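You operate a simulated robot arm through the tools that you are given. There is no shell and no other tool.

The job below is to be done with a simulated robot arm. You get a single attempt, and the scene is never put back.

## Task
Wipe plate 75, press the teal-tabbed film onto it and lay it in the teal tray.
Fine: pink cloth, then the yellow felt block; both go back.

It is judged by the outcome, as a careful person would: the job done as asked, and still so three seconds after it is handed in. It fails if anything else is knocked over, pushed out of place, dropped, spilled or broken. Flat cloth is picked up by pressing the open fingertips on it (5 to 10 N) and closing them slowly along it; thin cloth reads only 2 to 8 mm in the jaws.

## Robot
A 7-joint arm with a two-finger parallel gripper, fixed in place. Base frame: the origin is on the floor under the middle of its stand, x ahead of it, y to its left, z up; the work surface is at about z = 850. Lengths are in mm, angles in degrees, forces in N, time in s.
It reaches about 1046 mm from its shoulder. Its first joint turns from -166.0 to 166.0 degrees. Payload 1.57 kg.
The tool frame sits at the grasp point between the pads (the TCP): z along the fingers, y along the line on which they close. The tips reach 30 mm beyond it. The gripper opens to 80 mm. The fingers are 17 mm wide and 12 mm thick; the gripper's body (40 by 82 mm) begins 80 mm behind the TCP.
Orientation is that of the tool frame in the base frame, as a unit quaternion [w, x, y, z]. With the fingers straight down and closing along the base's y, the tool's x points along the base's -x, its y along +y and its z along -z.

## Interface
- The arm moves only by the tool apply_moves. Its argument "plan" is a list that holds one entry, the list of rows, each a list of 7 numbers: the shift along the base's x, y, z in units of 30 mm (1.0 is 30 mm), then the turn, a rotation vector about the base's x, y, z in units of 4 degrees (1.0 is 4 degrees), then the opening, from 0 (shut) to 1 (fully open). In form: [[[dx, dy, dz, ax, ay, az, hand], ...]]. A call has 1 to 20 rows; each row shifts and turns the commanded pose from where the row before left it. A call with a number of a shift or a turn outside -1 to 1 is refused whole. Each row takes 0.2 s and may step no farther than 50 mm and 8.6 degrees from the row before; otherwise, or with a gripper value out of range, the whole call is refused. A pose out of reach is approached as far as the arm can. The call stops where the force on the tool passes 40 N (or 10 N more than at its start, if that is more) or the arm is blocked; 0.2 s more then pass. Each finger travels about 153 mm/s and halts on what it meets, pressing with about 30 N; the grip force reading is that of the motor and also rises with nothing between the fingers. The clock runs only during rows and for 0.2 s after the last one: add rows that do not move to give the fingers time. It gives the time, the measured TCP pose, the force on the tool (base axes), the opening and the grip force at its end, in the units of the frame above (readings bear some noise), with the torque about the TCP (base axes, N m) and any sound that the robot's microphone picked up, and new pictures: "views" is both (left out), scene, wrist or none.
- Cameras (640 x 400 px; columns grow to the right, rows downward): "scene" is fixed at [399.3, 649.4, 1444.6]; the picture's right is [-0.84, -0.54, 0.00], its down [-0.42, 0.66, -0.62] and it looks along [0.33, -0.52, -0.79] (base axes); focal length 288 px, centre (320, 200). "wrist" rides on the gripper at [72, -7, -122] in the tool frame; the picture's right is [0.09, 1.00, 0.00], its down [-0.84, 0.08, -0.54] and it looks along [-0.54, 0.05, 0.84] (tool axes); focal length 238 px, centre (320, 200). There is no depth. A picture from a camera that has moved, and an enlarged one, comes with that camera's place and axes in the base frame and with its lens.
- zoom(camera, box): a new picture of the part [left, top, right, bottom] of that camera's present view, enlarged. It takes no simulated time.
- close_job(): hands the job in; it is judged then, once.

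Nothing tells you positions but the pictures and the camera data. Unless the task says otherwise, let go and move clear before handing in.

The tools are called after "Request:" as a command line: name --argument value ..., lists and objects as JSON in quotes. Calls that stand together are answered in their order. apply_moves: Moves the arm, as the interface text tells. Its arguments: {"type":"object","properties":{"plan":{"type":"array","items":{"type":"array","items":{"type":"array","items":{"type":"number"}}}},"views":{"type":"string","enum":["both","scene","wrist","none"]}},"required":["plan"]} The other tools are called the same way: zoom (camera, box) takes an enlarged picture of a part of a camera's view; close_job () hands the job in.

At the start:

```text
time_s: 0.0
position: [521.3, 158.7, 1116.1]
ee_rot: [0.0, 0.0, 1.0, -0.001]
ft_force: [0.6, -0.8, 0.6]
wrist_torque: [-0.03, -0.02, 0.01]
gripper_width: 80.2
grip_force: 0.0
```

scene: 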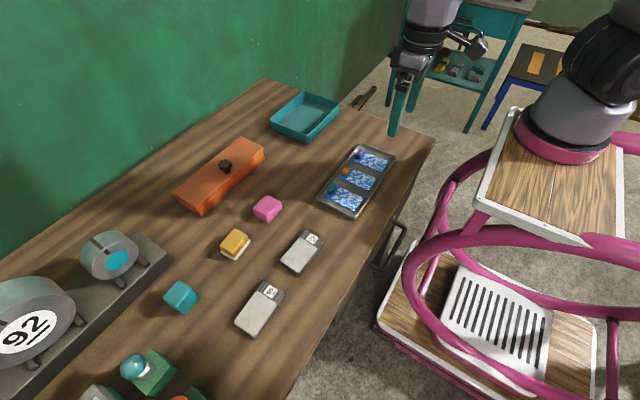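
wrist: 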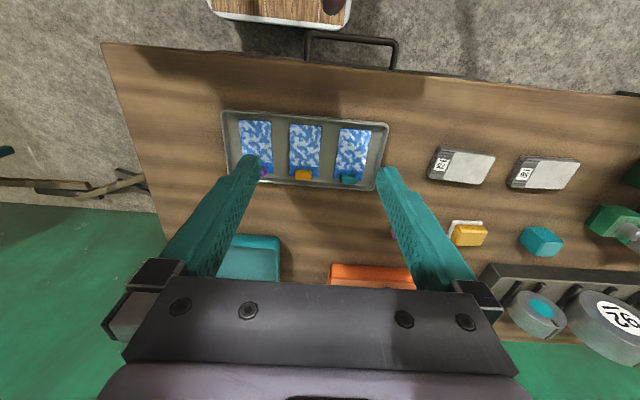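

I see a table with a tray of three films (purple, orange and teal tabs), two plates with labels, a pink block, a yellow block, a teal block, a teal tray and an orange lidded box. I'll zoom in to read the labels and find positions before moving.

Request:
zoom --camera "scene" --box '[220, 180, 340, 350]'

Request:
zoom --camera "scene" --box '[310, 130, 410, 220]'

Request:
zoom --camera "wrist" --box '[400, 130, 600, 260]'

Request:
zoom --camera "scene" --box '[0, 200, 220, 400]'

Request:
zoom --camera "wrist" --box '[210, 90, 400, 210]'

Request:
zoom --camera "scene" --box '[160, 80, 350, 220]'

```text
2.35 times, centred on (280, 265) of scene
camera zoom: at [399.3, 649.4, 1444.6], right [-0.84, -0.54, 0.0], down [-0.42, 0.66, -0.62], along [0.33, -0.52, -0.79], focal length 676 px, centre (414, 47)
```

zoom: 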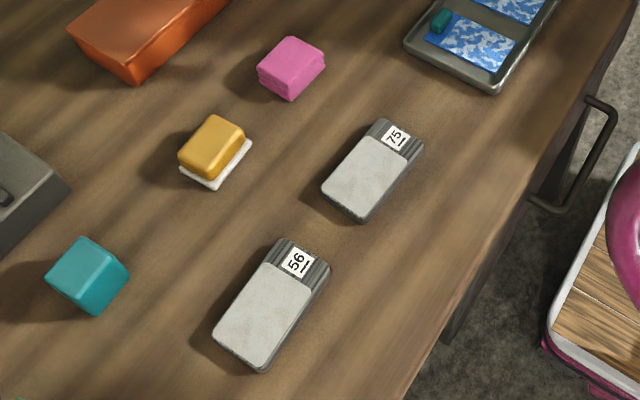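

```text
4.44 times, centred on (360, 175) of scene
camera zoom: at [399.3, 649.4, 1444.6], right [-0.84, -0.54, 0.0], down [-0.42, 0.66, -0.62], along [0.33, -0.52, -0.79], focal length 1278 px, centre (142, 311)
```

zoom: 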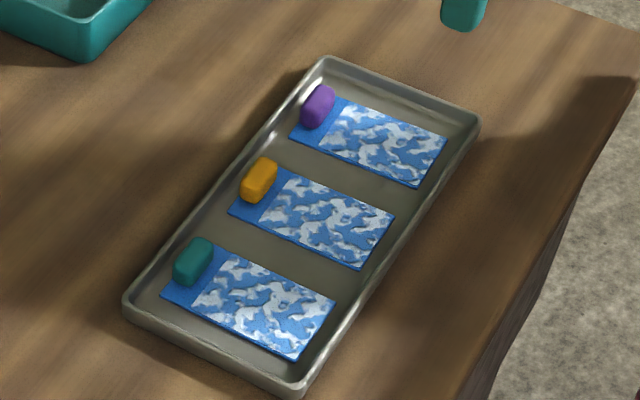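

```text
3.08 times, centred on (500, 195) of wrist
camera zoom: at [448.4, 152.7, 1237.0], right [-0.09, 1.0, 0.0], down [0.84, 0.08, 0.54], along [0.54, 0.05, -0.84], focal length 733 px, centre (-234, 215)
```

zoom: 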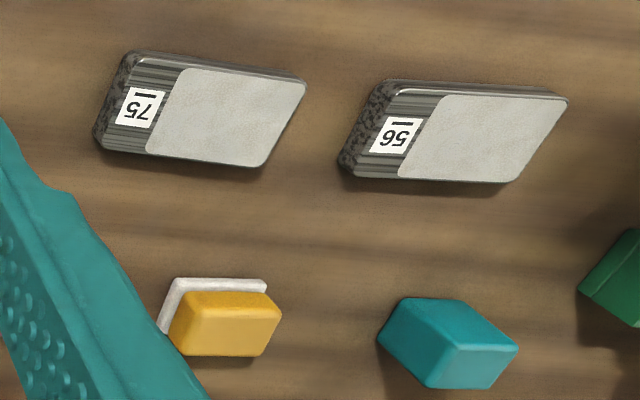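

```text
2.00 times, centred on (110, 300) of scene
camera zoom: at [399.3, 649.4, 1444.6], right [-0.84, -0.54, 0.0], down [-0.42, 0.66, -0.62], along [0.33, -0.52, -0.79], focal length 575 px, centre (740, 0)
```

zoom: 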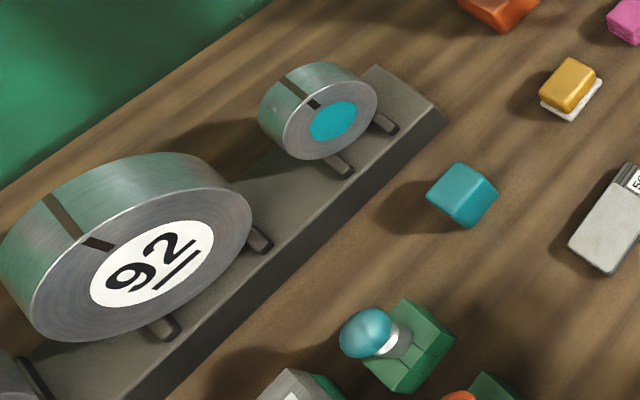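

```text
3.33 times, centred on (305, 150) of wrist
camera zoom: at [448.4, 152.7, 1237.0], right [-0.09, 1.0, 0.0], down [0.84, 0.08, 0.54], along [0.54, 0.05, -0.84], focal length 794 px, centre (370, 367)
```

zoom: 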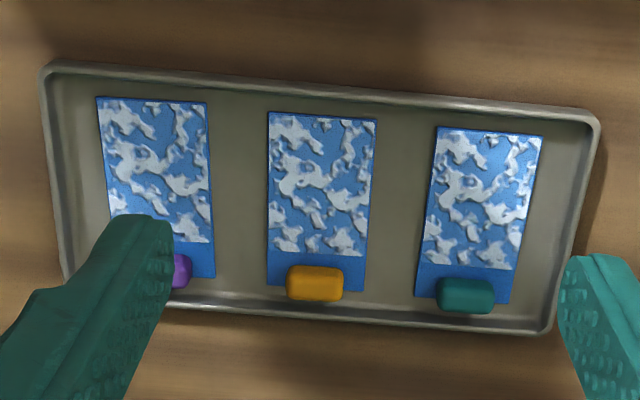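

```text
2.86 times, centred on (255, 150) of scene
camera zoom: at [399.3, 649.4, 1444.6], right [-0.84, -0.54, 0.0], down [-0.42, 0.66, -0.62], along [0.33, -0.52, -0.79], focal length 821 px, centre (506, 343)
```

zoom: 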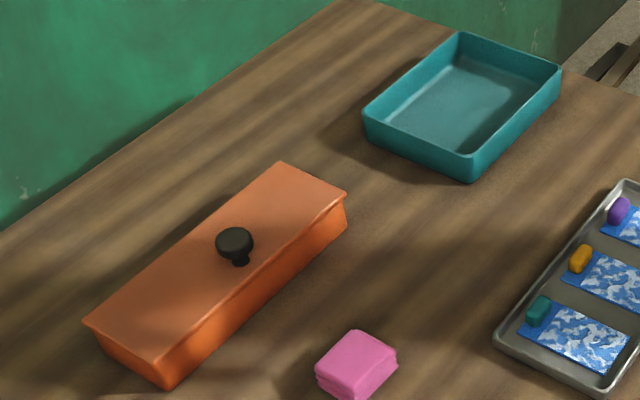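

I read plate 75 at about (600, 413) and plate 56 further along +y. The teal-tabbed film is at about (600, 220) with its tab at the far end, the pink cloth at about (740, 362), the yellow block at about (740, 484), and the teal tray at about (883, -14). I'll bring the wrist camera closer to plate 75 to measure it.

Request:
apply_moves --plan '[[[0, 0.9, -0.4, 0, 0, 0, 1], [0, 0.9, -0.4, 0, 0, 0, 1], [0, 0.9, -0.4, 0, 0, 0, 1], [0, 0.9, -0.4, 0, 0, 0, 1], [0, 0.9, -0.4, 0, 0, 0, 1], [0, 0.9, -0.4, 0, 0, 0, 1], [0, 0.9, -0.4, 0, 0, 0, 1], [0, 0.9, -0.4, 0, 0, 0, 1], [0, 0.9, -0.4, 0, 0, 0, 1], [0, 0, 0, 0, 0, 0, 1]]]' --views "both"

```text
time_s: 2.2
position: [518.1, 401.5, 1006.4]
ee_rot: [0.0, 0.0, 1.0, 0.0]
ft_force: [0.1, -0.4, -0.5]
wrist_torque: [0.0, -0.06, -0.02]
gripper_width: 80.1
grip_force: 0.0
camera wrist: at [447.2, 395.4, 1128.6], right [-0.09, 1.0, 0.0], down [0.84, 0.08, 0.54], along [0.54, 0.05, -0.84], focal length 238 px, centre (320, 200)
```

scene: 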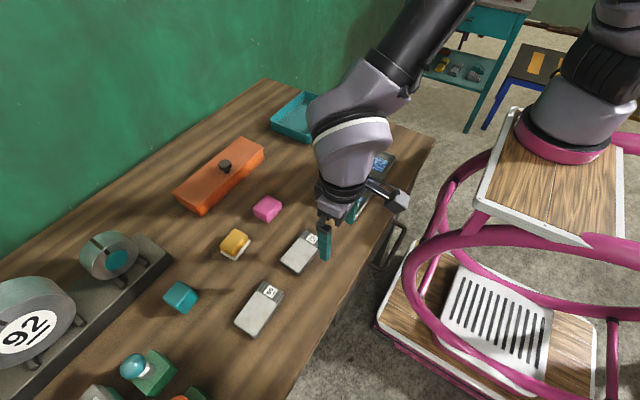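
wrist: 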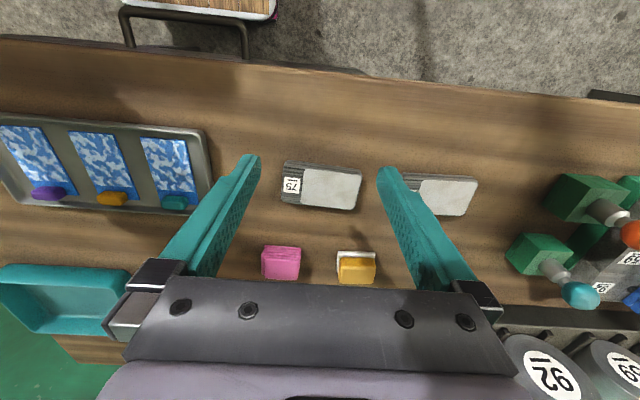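

The plates, cloth and yellow block are now nearer in the wrist view. I'll enlarge each one to get its outline and condition.

Request:
zoom --camera "wrist" --box '[260, 150, 380, 225]'

Request:
zoom --camera "wrist" --box '[240, 225, 400, 305]'

Request:
zoom --camera "wrist" --box '[480, 150, 640, 400]'

Request:
zoom --camera "wrist" --box '[0, 100, 220, 220]'

Request:
zoom --camera "scene" --box '[220, 190, 340, 265]'

```text
5.33 times, centred on (320, 188) of wrist
camera zoom: at [447.2, 395.4, 1128.6], right [-0.09, 1.0, 0.0], down [0.84, 0.08, 0.54], along [0.54, 0.05, -0.84], focal length 1271 px, centre (320, 267)
```

zoom: 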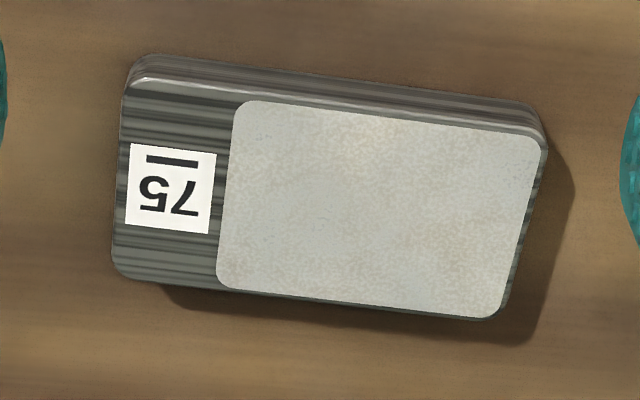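

```text
4.00 times, centred on (320, 265) of wrist
camera zoom: at [447.2, 395.4, 1128.6], right [-0.09, 1.0, 0.0], down [0.84, 0.08, 0.54], along [0.54, 0.05, -0.84], focal length 953 px, centre (320, -60)
```

zoom: 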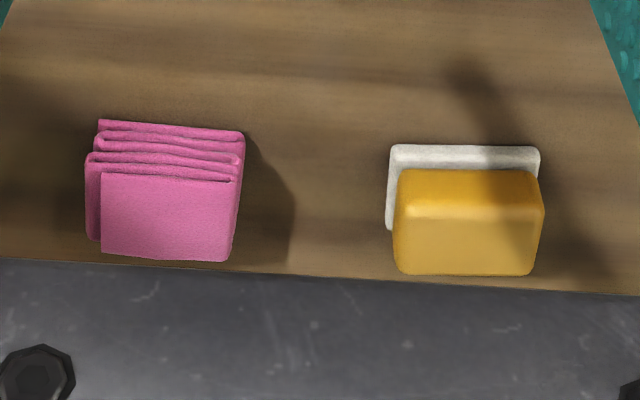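

```text
1.60 times, centred on (560, 275) of wrist
camera zoom: at [447.2, 395.4, 1128.6], right [-0.09, 1.0, 0.0], down [0.84, 0.08, 0.54], along [0.54, 0.05, -0.84], focal length 381 px, centre (-64, 80)
```

zoom: 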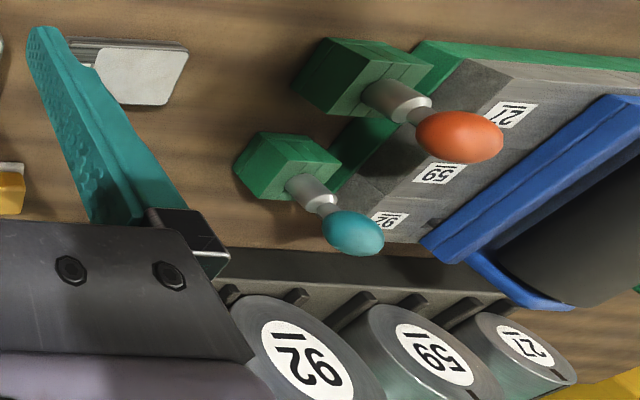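

```text
2.91 times, centred on (110, 160) of wrist
camera zoom: at [447.2, 395.4, 1128.6], right [-0.09, 1.0, 0.0], down [0.84, 0.08, 0.54], along [0.54, 0.05, -0.84], focal length 693 px, centre (931, 316)
```

zoom: 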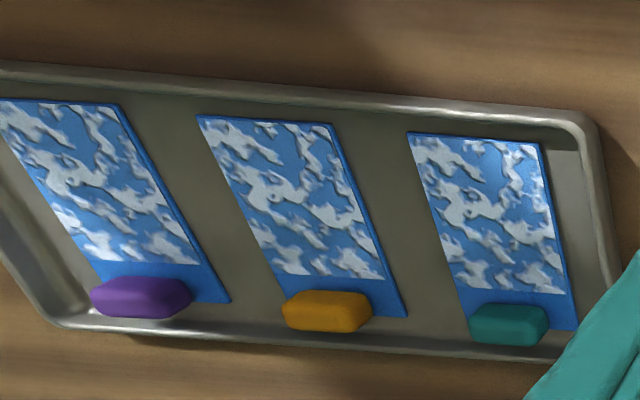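

```text
5.33 times, centred on (280, 228) of scene
camera zoom: at [399.3, 649.4, 1444.6], right [-0.84, -0.54, 0.0], down [-0.42, 0.66, -0.62], along [0.33, -0.52, -0.79], focal length 1533 px, centre (533, 53)
```

zoom: 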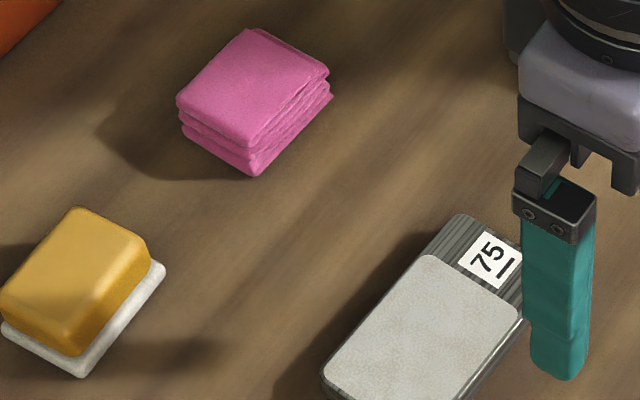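

The grey face of plate 75 is dusty and about 72 by 50 mm, with the plate centre near (599, 410). The pink cloth is a folded pad of about 50 × 52 × 22 mm at about (742, 359). I'll move over the pink pad for a close view before gripping it.

Request:
apply_moves --plan '[[[0.9, -0.23, -0.2, 0, 0, 0, 1], [0.9, -0.23, -0.2, 0, 0, 0, 1], [0.9, -0.23, -0.2, 0, 0, 0, 1], [0.9, -0.23, -0.2, 0, 0, 0, 1], [0.9, -0.23, -0.2, 0, 0, 0, 1], [0.9, -0.23, -0.2, 0, 0, 0, 1], [0, 0, 0, 0, 0, 0, 1], [0, 0, 0, 0, 0, 0, 1]]]' --views "both"

```text
time_s: 4.0
position: [681.5, 361.0, 972.4]
ee_rot: [0.0, -0.001, 1.0, 0.001]
ft_force: [-0.1, 0.5, 0.0]
wrist_torque: [-0.01, 0.02, -0.03]
gripper_width: 80.2
grip_force: 0.0
camera wrist: at [609.7, 353.7, 1092.8], right [-0.09, 1.0, 0.0], down [0.84, 0.08, 0.54], along [0.54, 0.05, -0.84], focal length 238 px, centre (320, 200)
```

scene: 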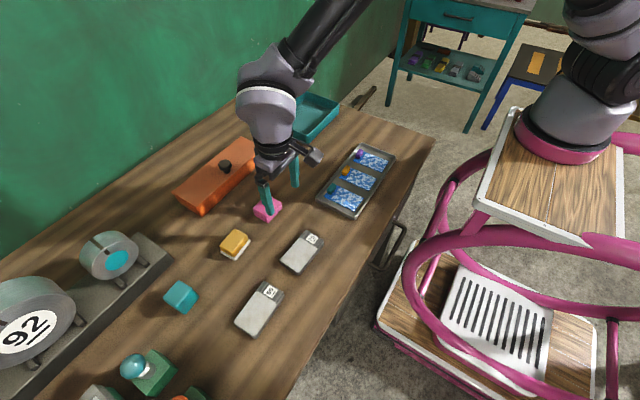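
wrist: 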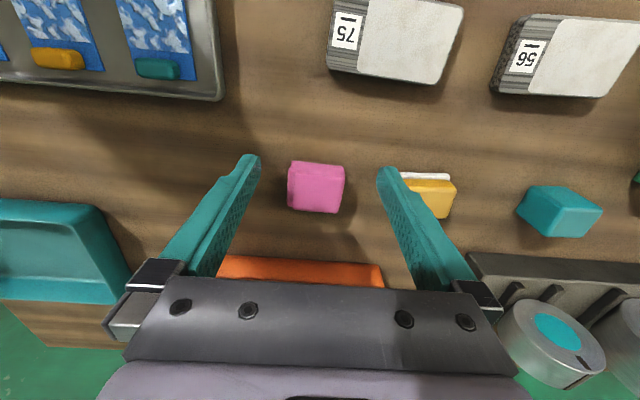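

Request:
zoom --camera "wrist" --box '[265, 145, 375, 225]'

Request:
zoom --camera "wrist" --box '[380, 155, 480, 235]'

Request:
zoom --camera "wrist" --box '[500, 165, 640, 255]'

Request:
zoom --camera "wrist" --box '[0, 0, 220, 110]'

```text
5.00 times, centred on (320, 185) of wrist
camera zoom: at [609.7, 353.7, 1092.8], right [-0.09, 1.0, 0.0], down [0.84, 0.08, 0.54], along [0.54, 0.05, -0.84], focal length 1192 px, centre (320, 275)
```

zoom: 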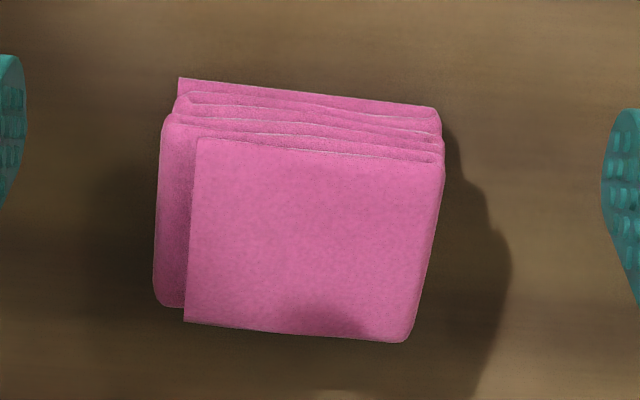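

```text
5.00 times, centred on (430, 195) of wrist
camera zoom: at [609.7, 353.7, 1092.8], right [-0.09, 1.0, 0.0], down [0.84, 0.08, 0.54], along [0.54, 0.05, -0.84], focal length 1192 px, centre (-230, 225)
```

zoom: 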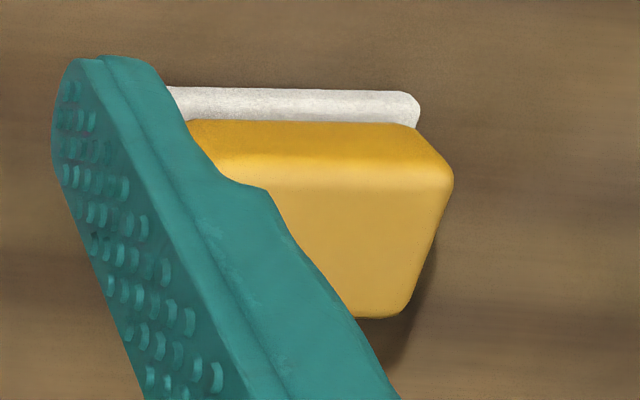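

```text
4.44 times, centred on (570, 210) of wrist
camera zoom: at [609.7, 353.7, 1092.8], right [-0.09, 1.0, 0.0], down [0.84, 0.08, 0.54], along [0.54, 0.05, -0.84], focal length 1059 px, centre (-791, 156)
```

zoom: 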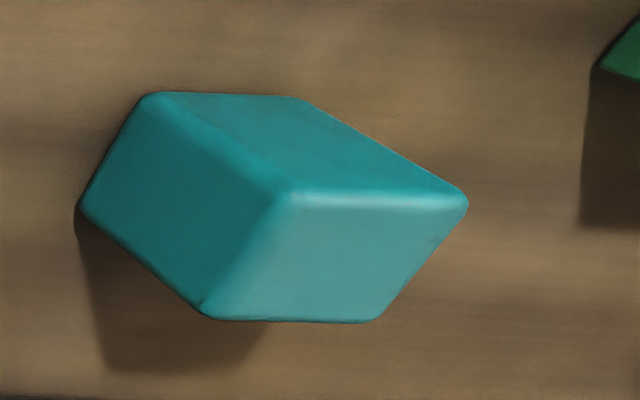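

```text
2.91 times, centred on (110, 55) of wrist
camera zoom: at [609.7, 353.7, 1092.8], right [-0.09, 1.0, 0.0], down [0.84, 0.08, 0.54], along [0.54, 0.05, -0.84], focal length 693 px, centre (931, 622)
```

zoom: 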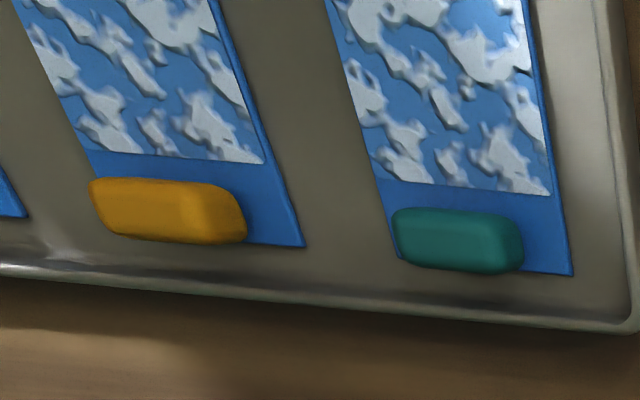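

The close view puts the pink pad at x 720–767, y 334–389, square to the base axes. I'll move over it with the fingers open, stop just above its top, and check the alignment.

Request:
apply_moves --plan '[[[1, 0.03, -0.4, 0, 0, 0, 1], [1, 0, -0.4, 0, 0, 0, 1], [0.03, 0, -0.5, 0, 0, 0, 1], [0, 0, -0.5, 0, 0, 0, 1], [0, 0, 0, 0, 0, 0, 1], [0, 0, 0, 0, 0, 0, 1]]]' --views "both"

```text
time_s: 5.4
position: [744.6, 361.1, 915.9]
ee_rot: [0.0, 0.0, 1.0, 0.0]
ft_force: [0.1, 0.1, 0.0]
wrist_torque: [-0.03, 0.0, 0.03]
gripper_width: 80.1
grip_force: 0.0
camera wrist: at [670.7, 355.1, 1037.8], right [-0.09, 1.0, 0.0], down [0.84, 0.08, 0.54], along [0.54, 0.05, -0.84], focal length 238 px, centre (320, 200)
```

scene: 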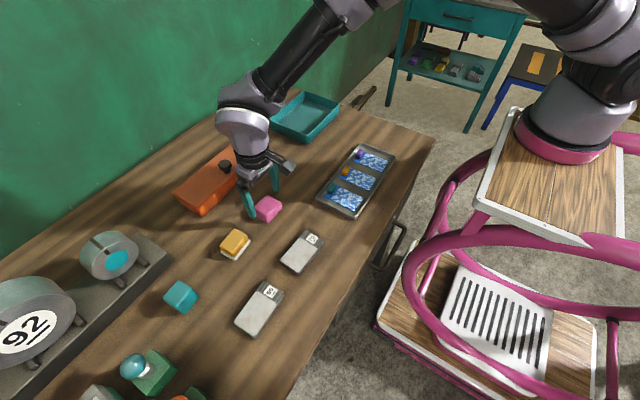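
wrist: 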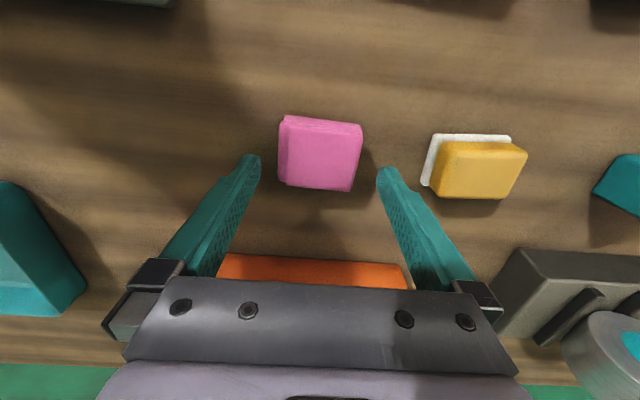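

The pad is centred between the fingers. I'll take a close look at the yellow block for later, then lower and close on the pad.

Request:
zoom --camera "wrist" --box '[400, 110, 550, 220]'

Request:
zoom --camera "wrist" --box '[240, 90, 400, 210]'

Request:
apply_moves --plan '[[[0, 0, -0.5, 0, 0, 0, 1], [0, 0, -0.43, 0, 0, 0, 1], [0, 0, 0, 0, 0, 0, 1], [0, 0, 0, 0, 0, 0, 1]]]' --views "wrist"

```text
3.64 times, centred on (475, 165) of wrist
camera zoom: at [670.7, 355.1, 1037.8], right [-0.09, 1.0, 0.0], down [0.84, 0.08, 0.54], along [0.54, 0.05, -0.84], focal length 867 px, centre (-244, 327)
```

zoom: 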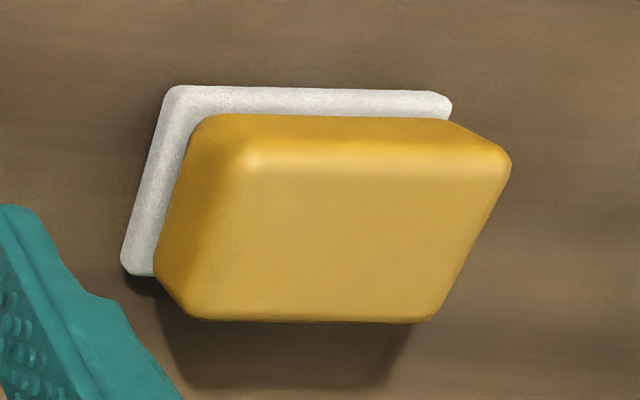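

```text
3.33 times, centred on (320, 150) of wrist
camera zoom: at [670.7, 355.1, 1037.8], right [-0.09, 1.0, 0.0], down [0.84, 0.08, 0.54], along [0.54, 0.05, -0.84], focal length 794 px, centre (320, 367)
```

zoom: 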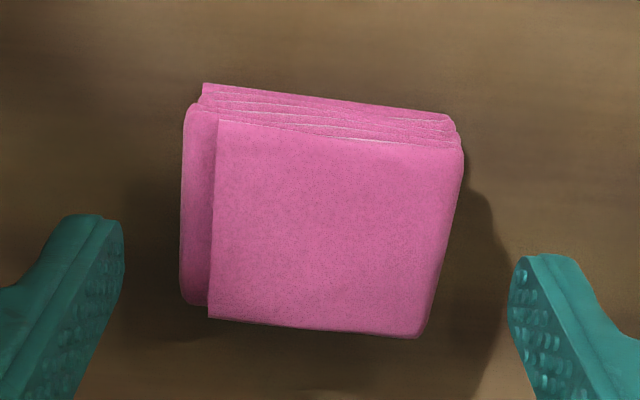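

```text
time_s: 6.4
position: [742.1, 360.5, 888.8]
ee_rot: [0.0, 0.0, 1.0, 0.0]
ft_force: [0.6, 0.3, -0.3]
wrist_torque: [0.02, -0.02, 0.03]
gripper_width: 80.1
grip_force: 0.1
camera wrist: at [670.6, 354.4, 1010.2], right [-0.09, 1.0, 0.0], down [0.84, 0.08, 0.54], along [0.54, 0.05, -0.84], focal length 238 px, centre (320, 200)
```

wrist: 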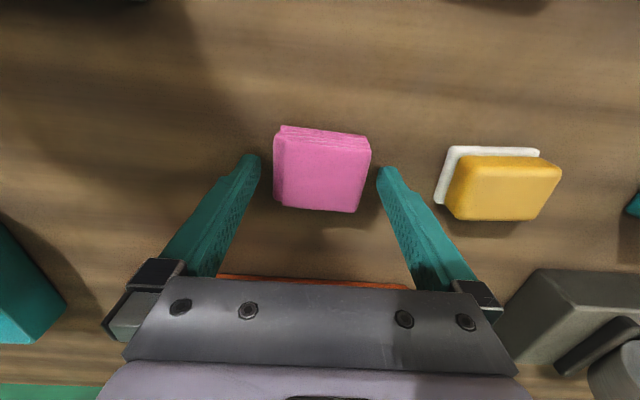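

The fingers straddle the pad at the right height, so I'll close on it gradually.

Request:
apply_moves --plan '[[[0, 0, 0, 0, 0, 0, 0.85], [0, 0, 0, 0, 0, 0, 0.7], [0, 0, 0, 0, 0, 0, 0.6], [0, 0, 0, 0, 0, 0, 0.5], [0, 0, 0, 0, 0, 0, 0.4], [0, 0, 0, 0, 0, 0, 0.3], [0, 0, 0, 0, 0, 0, 0.3]]]' --views "wrist"

```text
time_s: 8.0
position: [742.7, 361.4, 887.7]
ee_rot: [0.0, -0.001, 1.0, 0.0]
ft_force: [0.2, 0.0, 0.2]
wrist_torque: [0.05, -0.04, 0.0]
gripper_width: 60.8
grip_force: 30.1
camera wrist: at [670.6, 354.4, 1010.2], right [-0.09, 1.0, 0.0], down [0.84, 0.08, 0.54], along [0.54, 0.05, -0.84], focal length 238 px, centre (320, 200)
```

wrist: 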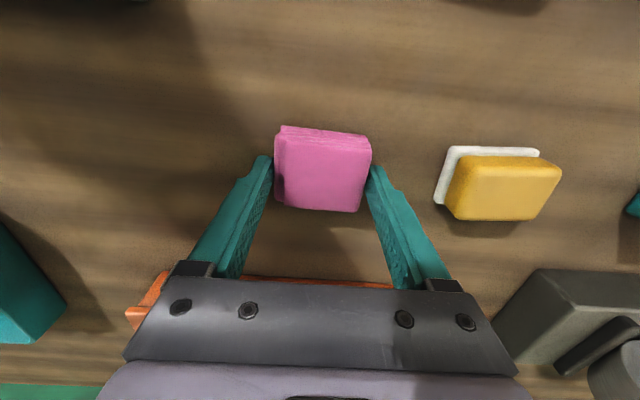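

The pad is gripped at 60.8 mm wide. I'll lift it and carry it over the grey face of plate 75.

Request:
apply_moves --plan '[[[0, 0, 0.5, 0, 0, 0, 0.3], [0, 0, 0.8, 0, 0, 0, 0.3], [0, 0, 0.5, 0, 0, 0, 0.3], [-0.95, 0.41, 0, 0, 0, 0, 0.3], [-0.95, 0.41, 0, 0, 0, 0, 0.3], [-0.95, 0.41, 0, 0, 0, 0, 0.3], [-0.95, 0.41, 0, 0, 0, 0, 0.3], [-0.95, 0.41, 0, 0, 0, 0, 0.3], [0, 0, 0, 0, 0, 0, 0.3], [0, 0, 0, 0, 0, 0, 0.3]]]' --views "both"

```text
time_s: 10.2
position: [601.7, 422.7, 943.2]
ee_rot: [0.0, 0.0, 1.0, 0.0]
ft_force: [0.6, 0.2, -0.5]
wrist_torque: [-0.03, 0.02, -0.01]
gripper_width: 61.0
grip_force: 30.5
camera wrist: at [528.9, 417.1, 1066.0], right [-0.09, 1.0, 0.0], down [0.84, 0.08, 0.54], along [0.54, 0.05, -0.84], focal length 238 px, centre (320, 200)
```

scene: 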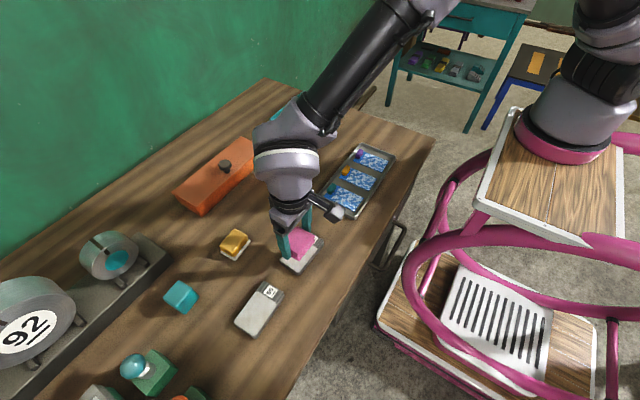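
wrist: 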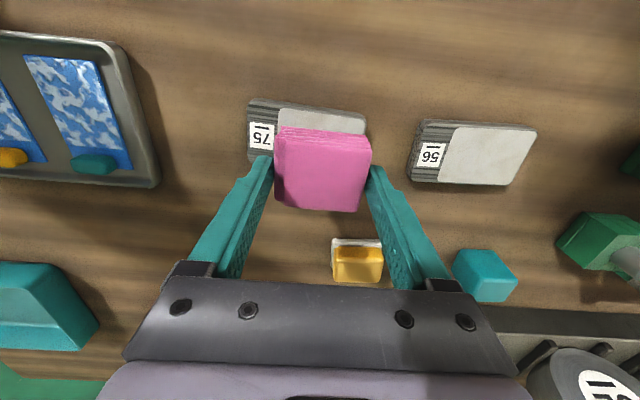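

The pad is above the grey face of plate 75. I'll lower it in small steps and watch the force.

Request:
apply_moves --plan '[[[0, 0, -0.5, 0, 0, 0, 0.3], [0, 0, -0.5, 0, 0, 0, 0.3], [0, 0, -0.1, 0, 0, 0, 0.3], [0, 0, 0, 0, 0, 0, 0.3]]]' --views "wrist"

```text
time_s: 11.2
position: [601.9, 422.6, 909.8]
ee_rot: [0.0, 0.0, 1.0, -0.001]
ft_force: [-0.3, -0.4, -0.5]
wrist_torque: [-0.02, 0.01, -0.04]
gripper_width: 61.2
grip_force: 29.8
camera wrist: at [529.7, 416.7, 1032.3], right [-0.09, 1.0, 0.0], down [0.84, 0.08, 0.54], along [0.54, 0.05, -0.84], focal length 238 px, centre (320, 200)
```

wrist: 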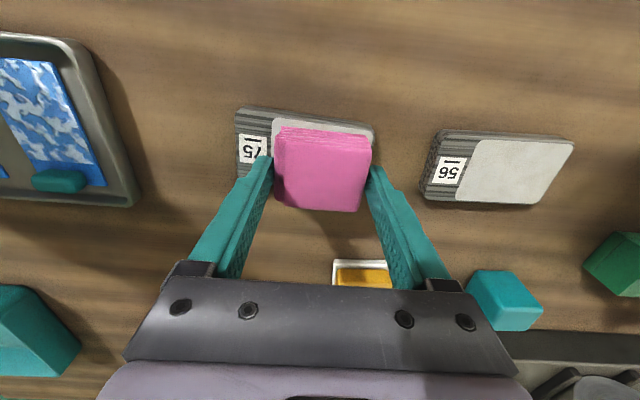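

Request:
apply_moves --plan '[[[0, 0, -0.1, 0, 0, 0, 0.3], [0, 0, -0.07, 0, 0, 0, 0.3], [0, 0, 0, 0, 0, 0, 0.3]]]' --views "none"

```text
time_s: 12.0
position: [601.2, 422.7, 906.0]
ee_rot: [0.0, 0.0, 1.0, 0.0]
ft_force: [-0.3, -0.6, -1.6]
wrist_torque: [-0.01, -0.03, 0.03]
gripper_width: 61.1
grip_force: 29.6
```

I'm close to contact, so I'll keep lowering in millimetre steps.

Request:
apply_moves --plan '[[[0, 0, -0.04, 0, 0, 0, 0.3], [0, 0, -0.03, 0, 0, 0, 0.3], [0, 0, 0, 0, 0, 0, 0.3]]]' --views "none"

```text
time_s: 12.8
position: [601.2, 422.2, 903.6]
ee_rot: [0.0, 0.0, 1.0, 0.0]
ft_force: [0.2, -0.1, -0.2]
wrist_torque: [-0.03, 0.0, 0.02]
gripper_width: 61.1
grip_force: 30.2
```

Request:
apply_moves --plan '[[[0, 0, -0.05, 0, 0, 0, 0.3], [0, 0, -0.05, 0, 0, 0, 0.3], [0, 0, 0, 0, 0, 0, 0.3]]]' --views "none"

```text
time_s: 13.8
position: [602.4, 424.6, 902.7]
ee_rot: [0.002, 0.0, 1.0, 0.004]
ft_force: [-0.3, -2.6, 10.5]
wrist_torque: [-0.33, 0.15, -0.02]
gripper_width: 60.9
grip_force: 29.9
stopped in row 3: the force on the tool passed its limit at 41 N (the readings are from after the stop); the commanded pose is now the measured one
```

Contact is at a TCP height of about 903 mm, and it is stiff. I'll ease up slightly and check the force and the picture.

Request:
apply_moves --plan '[[[0, 0, 0, 0, 0, 0, 0.3], [0, 0, 0, 0, 0, 0, 0.3]]]' --views "both"

```text
time_s: 14.3
position: [602.5, 423.8, 902.3]
ee_rot: [0.002, 0.0, 1.0, 0.002]
ft_force: [0.7, 0.4, 14.7]
wrist_torque: [-0.15, 0.08, 0.01]
gripper_width: 61.0
grip_force: 29.9
camera wrist: at [529.5, 417.0, 1024.6], right [-0.09, 1.0, 0.0], down [0.83, 0.07, 0.55], along [0.54, 0.05, -0.84], focal length 238 px, centre (320, 200)
```

scene: 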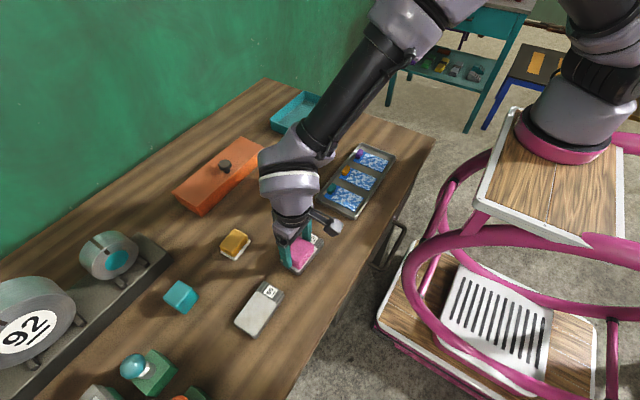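
wrist: 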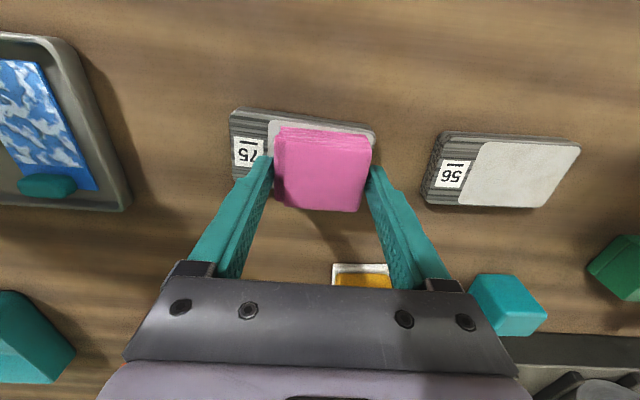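

The pad is pressing at about 15 N. I'll lighten it and make a first slow, short wiping stroke, checking that the plate stays put.

Request:
apply_moves --plan '[[[0, 0, 0.012, 0, 0, 0, 0.3], [0, 0.1, 0, 0, 0, 0, 0.3], [0, 0.2, 0, 0, 0, 0, 0.3], [0, 0.2, 0, 0, 0, 0, 0.3]]]' --views "wrist"

```text
time_s: 15.3
position: [601.9, 437.6, 902.5]
ee_rot: [0.002, 0.0, 1.0, 0.002]
ft_force: [1.5, -9.3, 18.4]
wrist_torque: [-0.35, -0.02, -0.02]
gripper_width: 61.3
grip_force: 29.8
camera wrist: at [529.7, 431.2, 1024.5], right [-0.09, 1.0, 0.0], down [0.83, 0.07, 0.55], along [0.54, 0.05, -0.84], focal length 238 px, centre (320, 200)
```

wrist: 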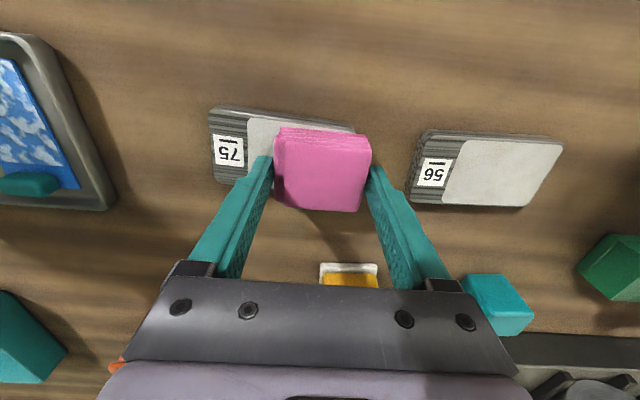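

The plate did not move. I'll ease off about half a millimetre and sweep back across the face toward the label side.

Request:
apply_moves --plan '[[[0, 0.1, 0.018, 0, 0, 0, 0.3], [0, 0.05, 0, 0, 0, 0, 0.3], [0, -0.2, 0, 0, 0, 0, 0.3], [0, -0.25, 0, 0, 0, 0, 0.3], [0, -0.25, 0, 0, 0, 0, 0.3], [0, -0.25, 0, 0, 0, 0, 0.3], [0, -0.25, 0, 0, 0, 0, 0.3], [0, -0.1, 0, 0, 0, 0, 0.3]]]' --views "wrist"

Request:
zoom --camera "wrist" --box '[200, 90, 400, 215]'

```text
time_s: 17.1
position: [600.5, 403.3, 903.1]
ee_rot: [0.001, 0.0, 1.0, 0.001]
ft_force: [-0.2, 5.0, 9.2]
wrist_torque: [0.04, 0.0, -0.04]
gripper_width: 61.1
grip_force: 30.5
camera wrist: at [529.0, 398.0, 1024.5], right [-0.09, 1.0, 0.0], down [0.83, 0.07, 0.55], along [0.54, 0.05, -0.84], focal length 238 px, centre (320, 200)
```

wrist: 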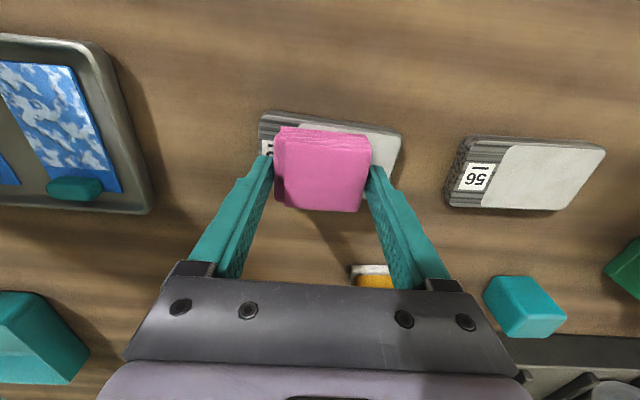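

```text
3.20 times, centred on (300, 152) of wrist
camera zoom: at [529.0, 398.0, 1024.5], right [-0.09, 1.0, 0.0], down [0.83, 0.07, 0.55], along [0.54, 0.05, -0.84], focal length 763 px, centre (384, 352)
```

zoom: 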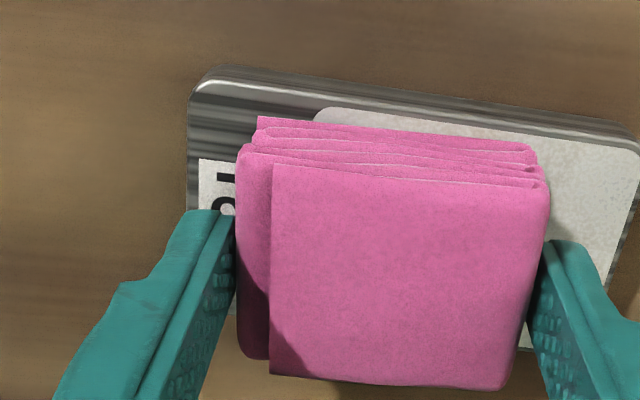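

The force is steady at about 9 N and the plate is holding still. The near edge of the face is uncovered by a few mm, so I'll sweep an offset pass on that side and then one on the far side.

Request:
apply_moves --plan '[[[-0.12, 0, 0, 0, 0, 0, 0.3], [-0.12, 0, 0, 0, 0, 0, 0.3], [0.01, 0.25, 0, 0, 0, 0, 0.3], [0.02, 0.25, 0, 0, 0, 0, 0.3], [0.02, 0.25, 0, 0, 0, 0, 0.3], [0.02, 0.25, 0, 0, 0, 0, 0.3], [0.02, 0.25, 0, 0, 0, 0, 0.3], [0.02, 0.2, 0, 0, 0, 0, 0.3], [0, 0, 0, 0, 0, 0, 0.3]]]' --views "wrist"

Request:
zoom --camera "wrist" --box '[170, 80, 400, 224]'

```text
time_s: 19.1
position: [597.8, 448.5, 903.8]
ee_rot: [0.001, 0.0, 1.0, 0.002]
ft_force: [-1.0, -3.6, 7.9]
wrist_torque: [-0.21, 0.02, -0.01]
gripper_width: 60.8
grip_force: 30.1
camera wrist: at [525.2, 441.3, 1024.4], right [-0.09, 1.0, 0.0], down [0.83, 0.08, 0.55], along [0.54, 0.05, -0.84], focal length 238 px, centre (320, 200)
```

wrist: 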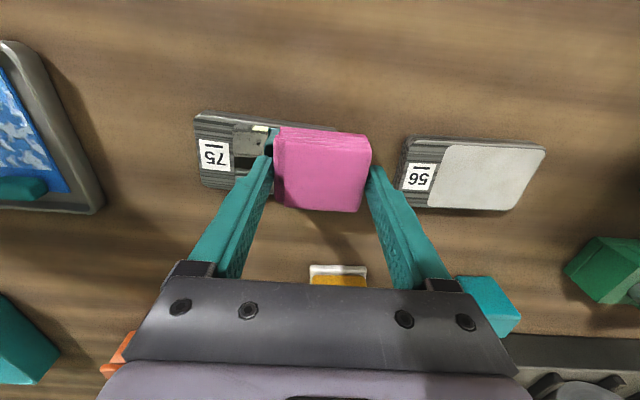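

```text
2.78 times, centred on (285, 152) of wrist
camera zoom: at [525.2, 441.3, 1024.4], right [-0.09, 1.0, 0.0], down [0.83, 0.08, 0.55], along [0.54, 0.05, -0.84], focal length 662 px, centre (417, 333)
```

zoom: 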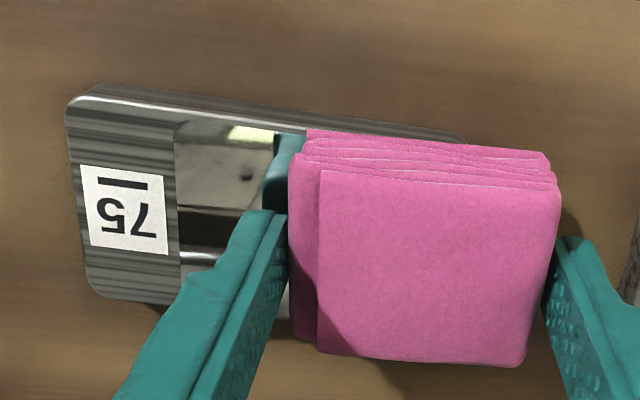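

The wiped face now looks clean and mirror-like. I'll do the far-side pass and then lift to inspect the whole face.

Request:
apply_moves --plan '[[[0.15, 0, 0, 0, 0, 0, 0.3], [0.17, 0, 0, 0, 0, 0, 0.3], [-0.02, -0.25, 0, 0, 0, 0, 0.3], [-0.02, -0.25, 0, 0, 0, 0, 0.3], [-0.02, -0.25, 0, 0, 0, 0, 0.3], [-0.02, -0.25, 0, 0, 0, 0, 0.3], [-0.02, -0.25, 0, 0, 0, 0, 0.3], [-0.02, -0.25, 0, 0, 0, 0, 0.3], [-0.1, 0, 0, 0, 0, 0, 0.3], [0, 0.25, 0, 0, 0, 0, 0.3], [0.02, 0.25, 0, 0, 0, 0, 0.3], [0.02, 0.25, 0, 0, 0, 0, 0.3], [0, 0.0, 0.3, 0, 0, 0, 0.3], [0, 0.0, 0.8, 0, 0, 0, 0.3], [-0.3, 0.7, 0.6, 0, 0, 0, 0.3], [-0.3, 0.7, 0, 0, 0, 0, 0.3], [0, 0, 0, 0, 0, 0, 0.3]]]' --views "both"

Request:
zoom --camera "scene" --box '[250, 210, 350, 290]'

Request:
zoom --camera "wrist" --box '[150, 60, 400, 216]'

```text
time_s: 22.8
position: [583.4, 467.4, 953.5]
ee_rot: [0.002, 0.0, 1.0, 0.002]
ft_force: [0.5, -0.6, -0.8]
wrist_torque: [0.05, -0.02, 0.01]
gripper_width: 60.7
grip_force: 29.9
camera wrist: at [511.5, 461.3, 1075.5], right [-0.09, 1.0, 0.0], down [0.84, 0.08, 0.55], along [0.54, 0.05, -0.84], focal length 238 px, centre (320, 200)
```

scene: 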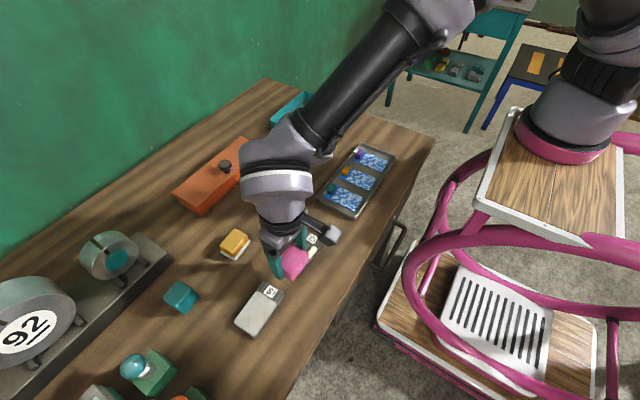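
wrist: 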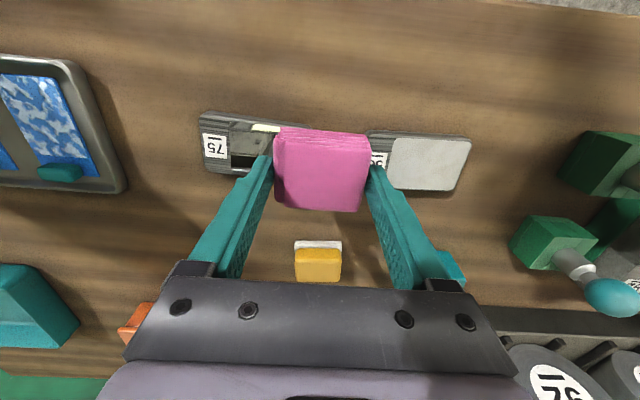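

```text
5.00 times, centred on (300, 250) of scene
camera zoom: at [399.3, 649.4, 1444.6], right [-0.84, -0.54, 0.0], down [-0.42, 0.66, -0.62], along [0.33, -0.52, -0.79], focal length 1437 px, centre (420, -50)
```

zoom: 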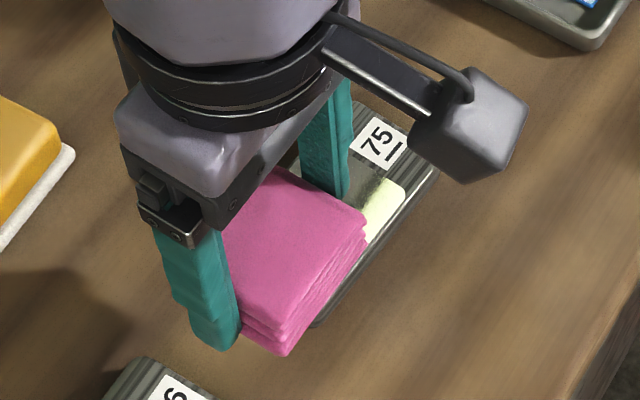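

```text
2.56 times, centred on (275, 138) of wrist
camera zoom: at [511.5, 461.3, 1075.5], right [-0.09, 1.0, 0.0], down [0.84, 0.08, 0.55], along [0.54, 0.05, -0.84], focal length 610 px, centre (435, 359)
```

zoom: 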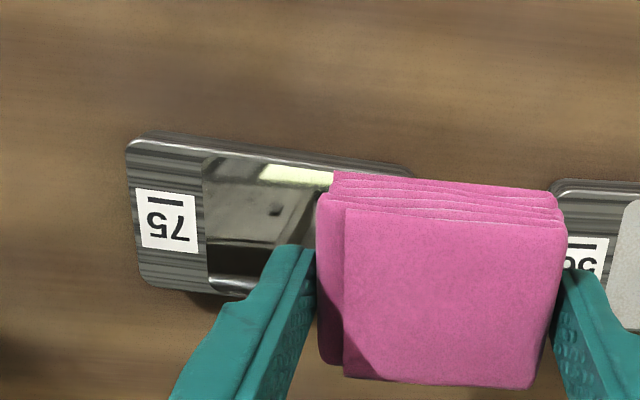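

The visible part of the face is clean. I'll shift the pad to the side so the whole face of plate 75 can be inspected.

Request:
apply_moves --plan '[[[-0.2, -0.95, 0.2, 0, 0, 0, 0.3], [-0.2, -0.95, 0.2, 0, 0, 0, 0.3], [-0.2, -0.95, 0.2, 0, 0, 0, 0.3], [-0.2, -0.95, 0.2, 0, 0, 0, 0.3], [-0.2, -0.95, 0.2, 0, 0, 0, 0.3], [0, 0, 0, 0, 0, 0, 0.3], [0, 0, 0, 0, 0, 0, 0.3]]]' --views "both"

Request:
zoom --camera "wrist" --box '[360, 100, 520, 200]'

Request:
zoom --camera "scene" --box '[250, 210, 350, 290]'

```text
time_s: 24.4
position: [553.7, 324.5, 985.8]
ee_rot: [0.002, 0.0, 1.0, 0.002]
ft_force: [0.0, 0.3, -0.8]
wrist_torque: [-0.01, 0.01, 0.01]
gripper_width: 61.1
grip_force: 29.7
camera wrist: at [481.5, 318.4, 1106.0], right [-0.09, 1.0, 0.0], down [0.83, 0.08, 0.55], along [0.54, 0.05, -0.84], focal length 238 px, centre (320, 200)
```

scene: 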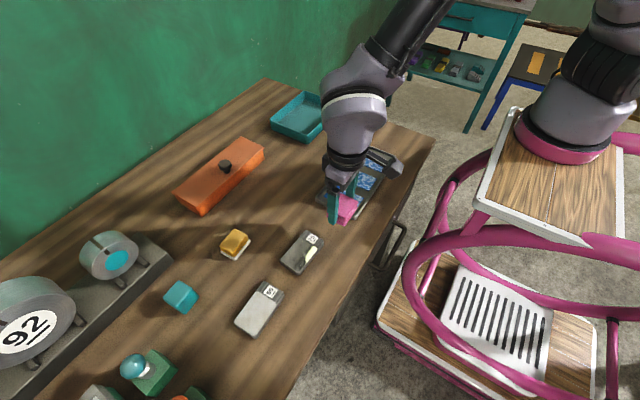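
wrist: 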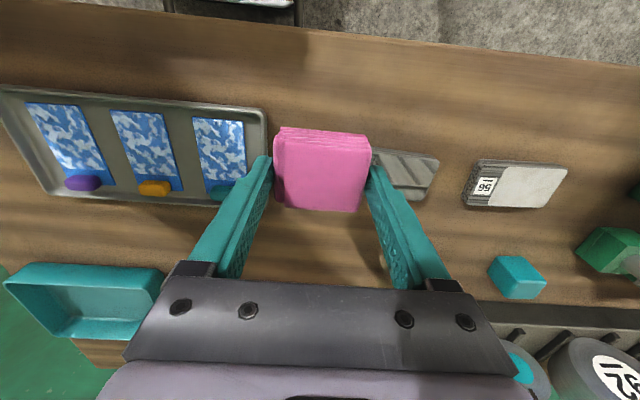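

```text
4.00 times, centred on (440, 150) of wrist
camera zoom: at [481.5, 318.4, 1106.0], right [-0.09, 1.0, 0.0], down [0.83, 0.08, 0.55], along [0.54, 0.05, -0.84], focal length 953 px, centre (-160, 400)
```

zoom: 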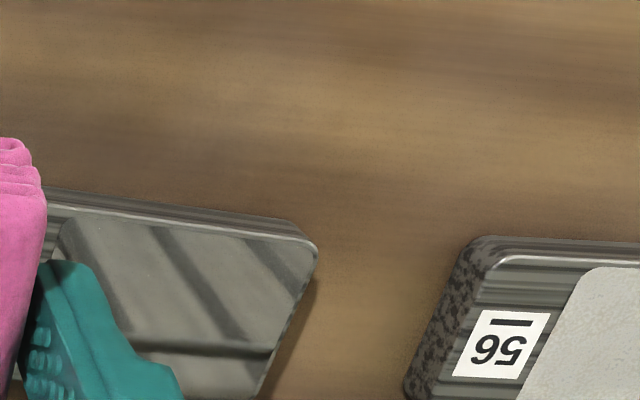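

```text
5.00 times, centred on (300, 250) of scene
camera zoom: at [399.3, 649.4, 1444.6], right [-0.84, -0.54, 0.0], down [-0.42, 0.66, -0.62], along [0.33, -0.52, -0.79], focal length 1437 px, centre (420, -50)
```

zoom: 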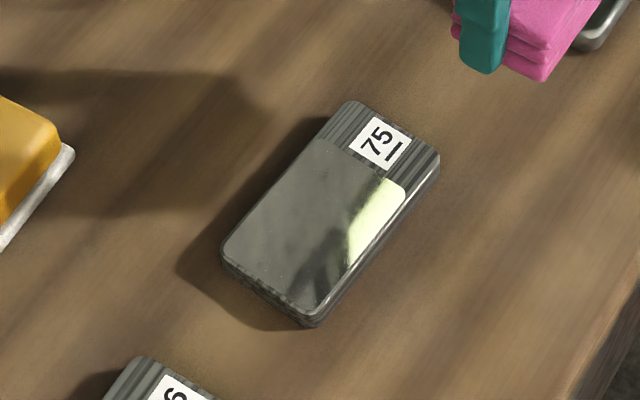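

The whole face of plate 75 is now clean and mirror-like. I'll carry the pink pad back to its original spot at about (742, 361).

Request:
apply_moves --plan '[[[0.9, 0.174, -0.19, 0, 0, 0, 0.3], [0.9, 0.174, -0.19, 0, 0, 0, 0.3], [0.9, 0.174, -0.19, 0, 0, 0, 0.3], [0.9, 0.174, -0.19, 0, 0, 0, 0.3], [0.9, 0.174, -0.19, 0, 0, 0, 0.3], [0.9, 0.174, -0.19, 0, 0, 0, 0.3], [0.9, 0.174, -0.19, 0, 0, 0, 0.3], [0, 0, -0.5, 0, 0, 0, 0.3], [0, 0, -0.5, 0, 0, 0, 0.3], [0, 0, -0.4, 0, 0, 0, 0.3], [0, 0, 0, 0, 0, 0, 0.3], [0, 0, 0, 0, 0, 0, 0.3]]]' --views "both"

```text
time_s: 26.9
position: [742.5, 360.6, 902.3]
ee_rot: [0.0, 0.0, 1.0, 0.002]
ft_force: [-0.2, 0.2, -0.7]
wrist_torque: [0.01, -0.04, -0.02]
gripper_width: 61.1
grip_force: 29.8
camera wrist: at [670.8, 354.2, 1024.0], right [-0.09, 1.0, 0.0], down [0.84, 0.08, 0.54], along [0.54, 0.05, -0.84], focal length 238 px, centre (320, 200)
```

scene: 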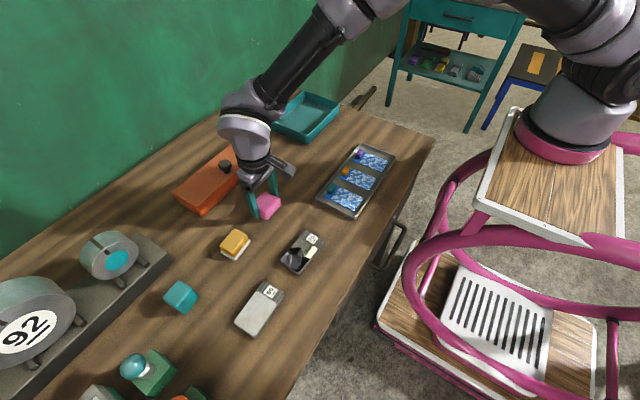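
wrist: 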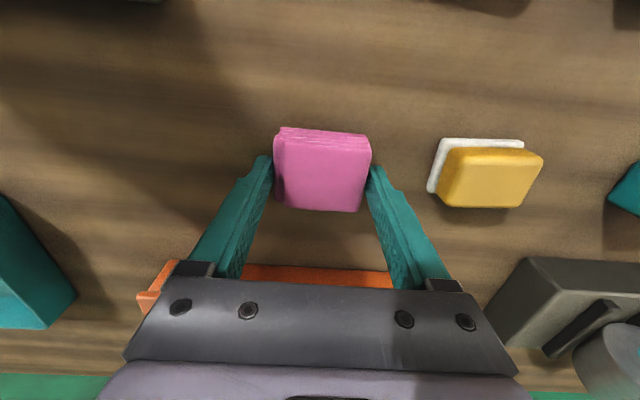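

I'm over the original spot and will lower the last 14 mm gently.

Request:
apply_moves --plan '[[[0, 0, -0.25, 0, 0, 0, 0.3], [0, 0, -0.15, 0, 0, 0, 0.3], [0, 0, -0.04, 0, 0, 0, 0.3]]]' --views "none"

```text
time_s: 27.8
position: [743.0, 360.5, 888.8]
ee_rot: [0.002, -0.001, 1.0, 0.002]
ft_force: [-0.5, -0.5, -0.7]
wrist_torque: [0.03, -0.01, 0.0]
gripper_width: 61.0
grip_force: 30.2
```

Request:
apply_moves --plan '[[[0, 0, -0.03, 0, 0, 0, 0.3], [0, 0, 0, 0, 0, 0, 0.3]]]' --views "none"

```text
time_s: 28.4
position: [743.4, 360.4, 888.5]
ee_rot: [0.001, -0.001, 1.0, 0.002]
ft_force: [0.1, -0.9, -0.7]
wrist_torque: [0.01, -0.04, -0.02]
gripper_width: 60.9
grip_force: 30.2
```

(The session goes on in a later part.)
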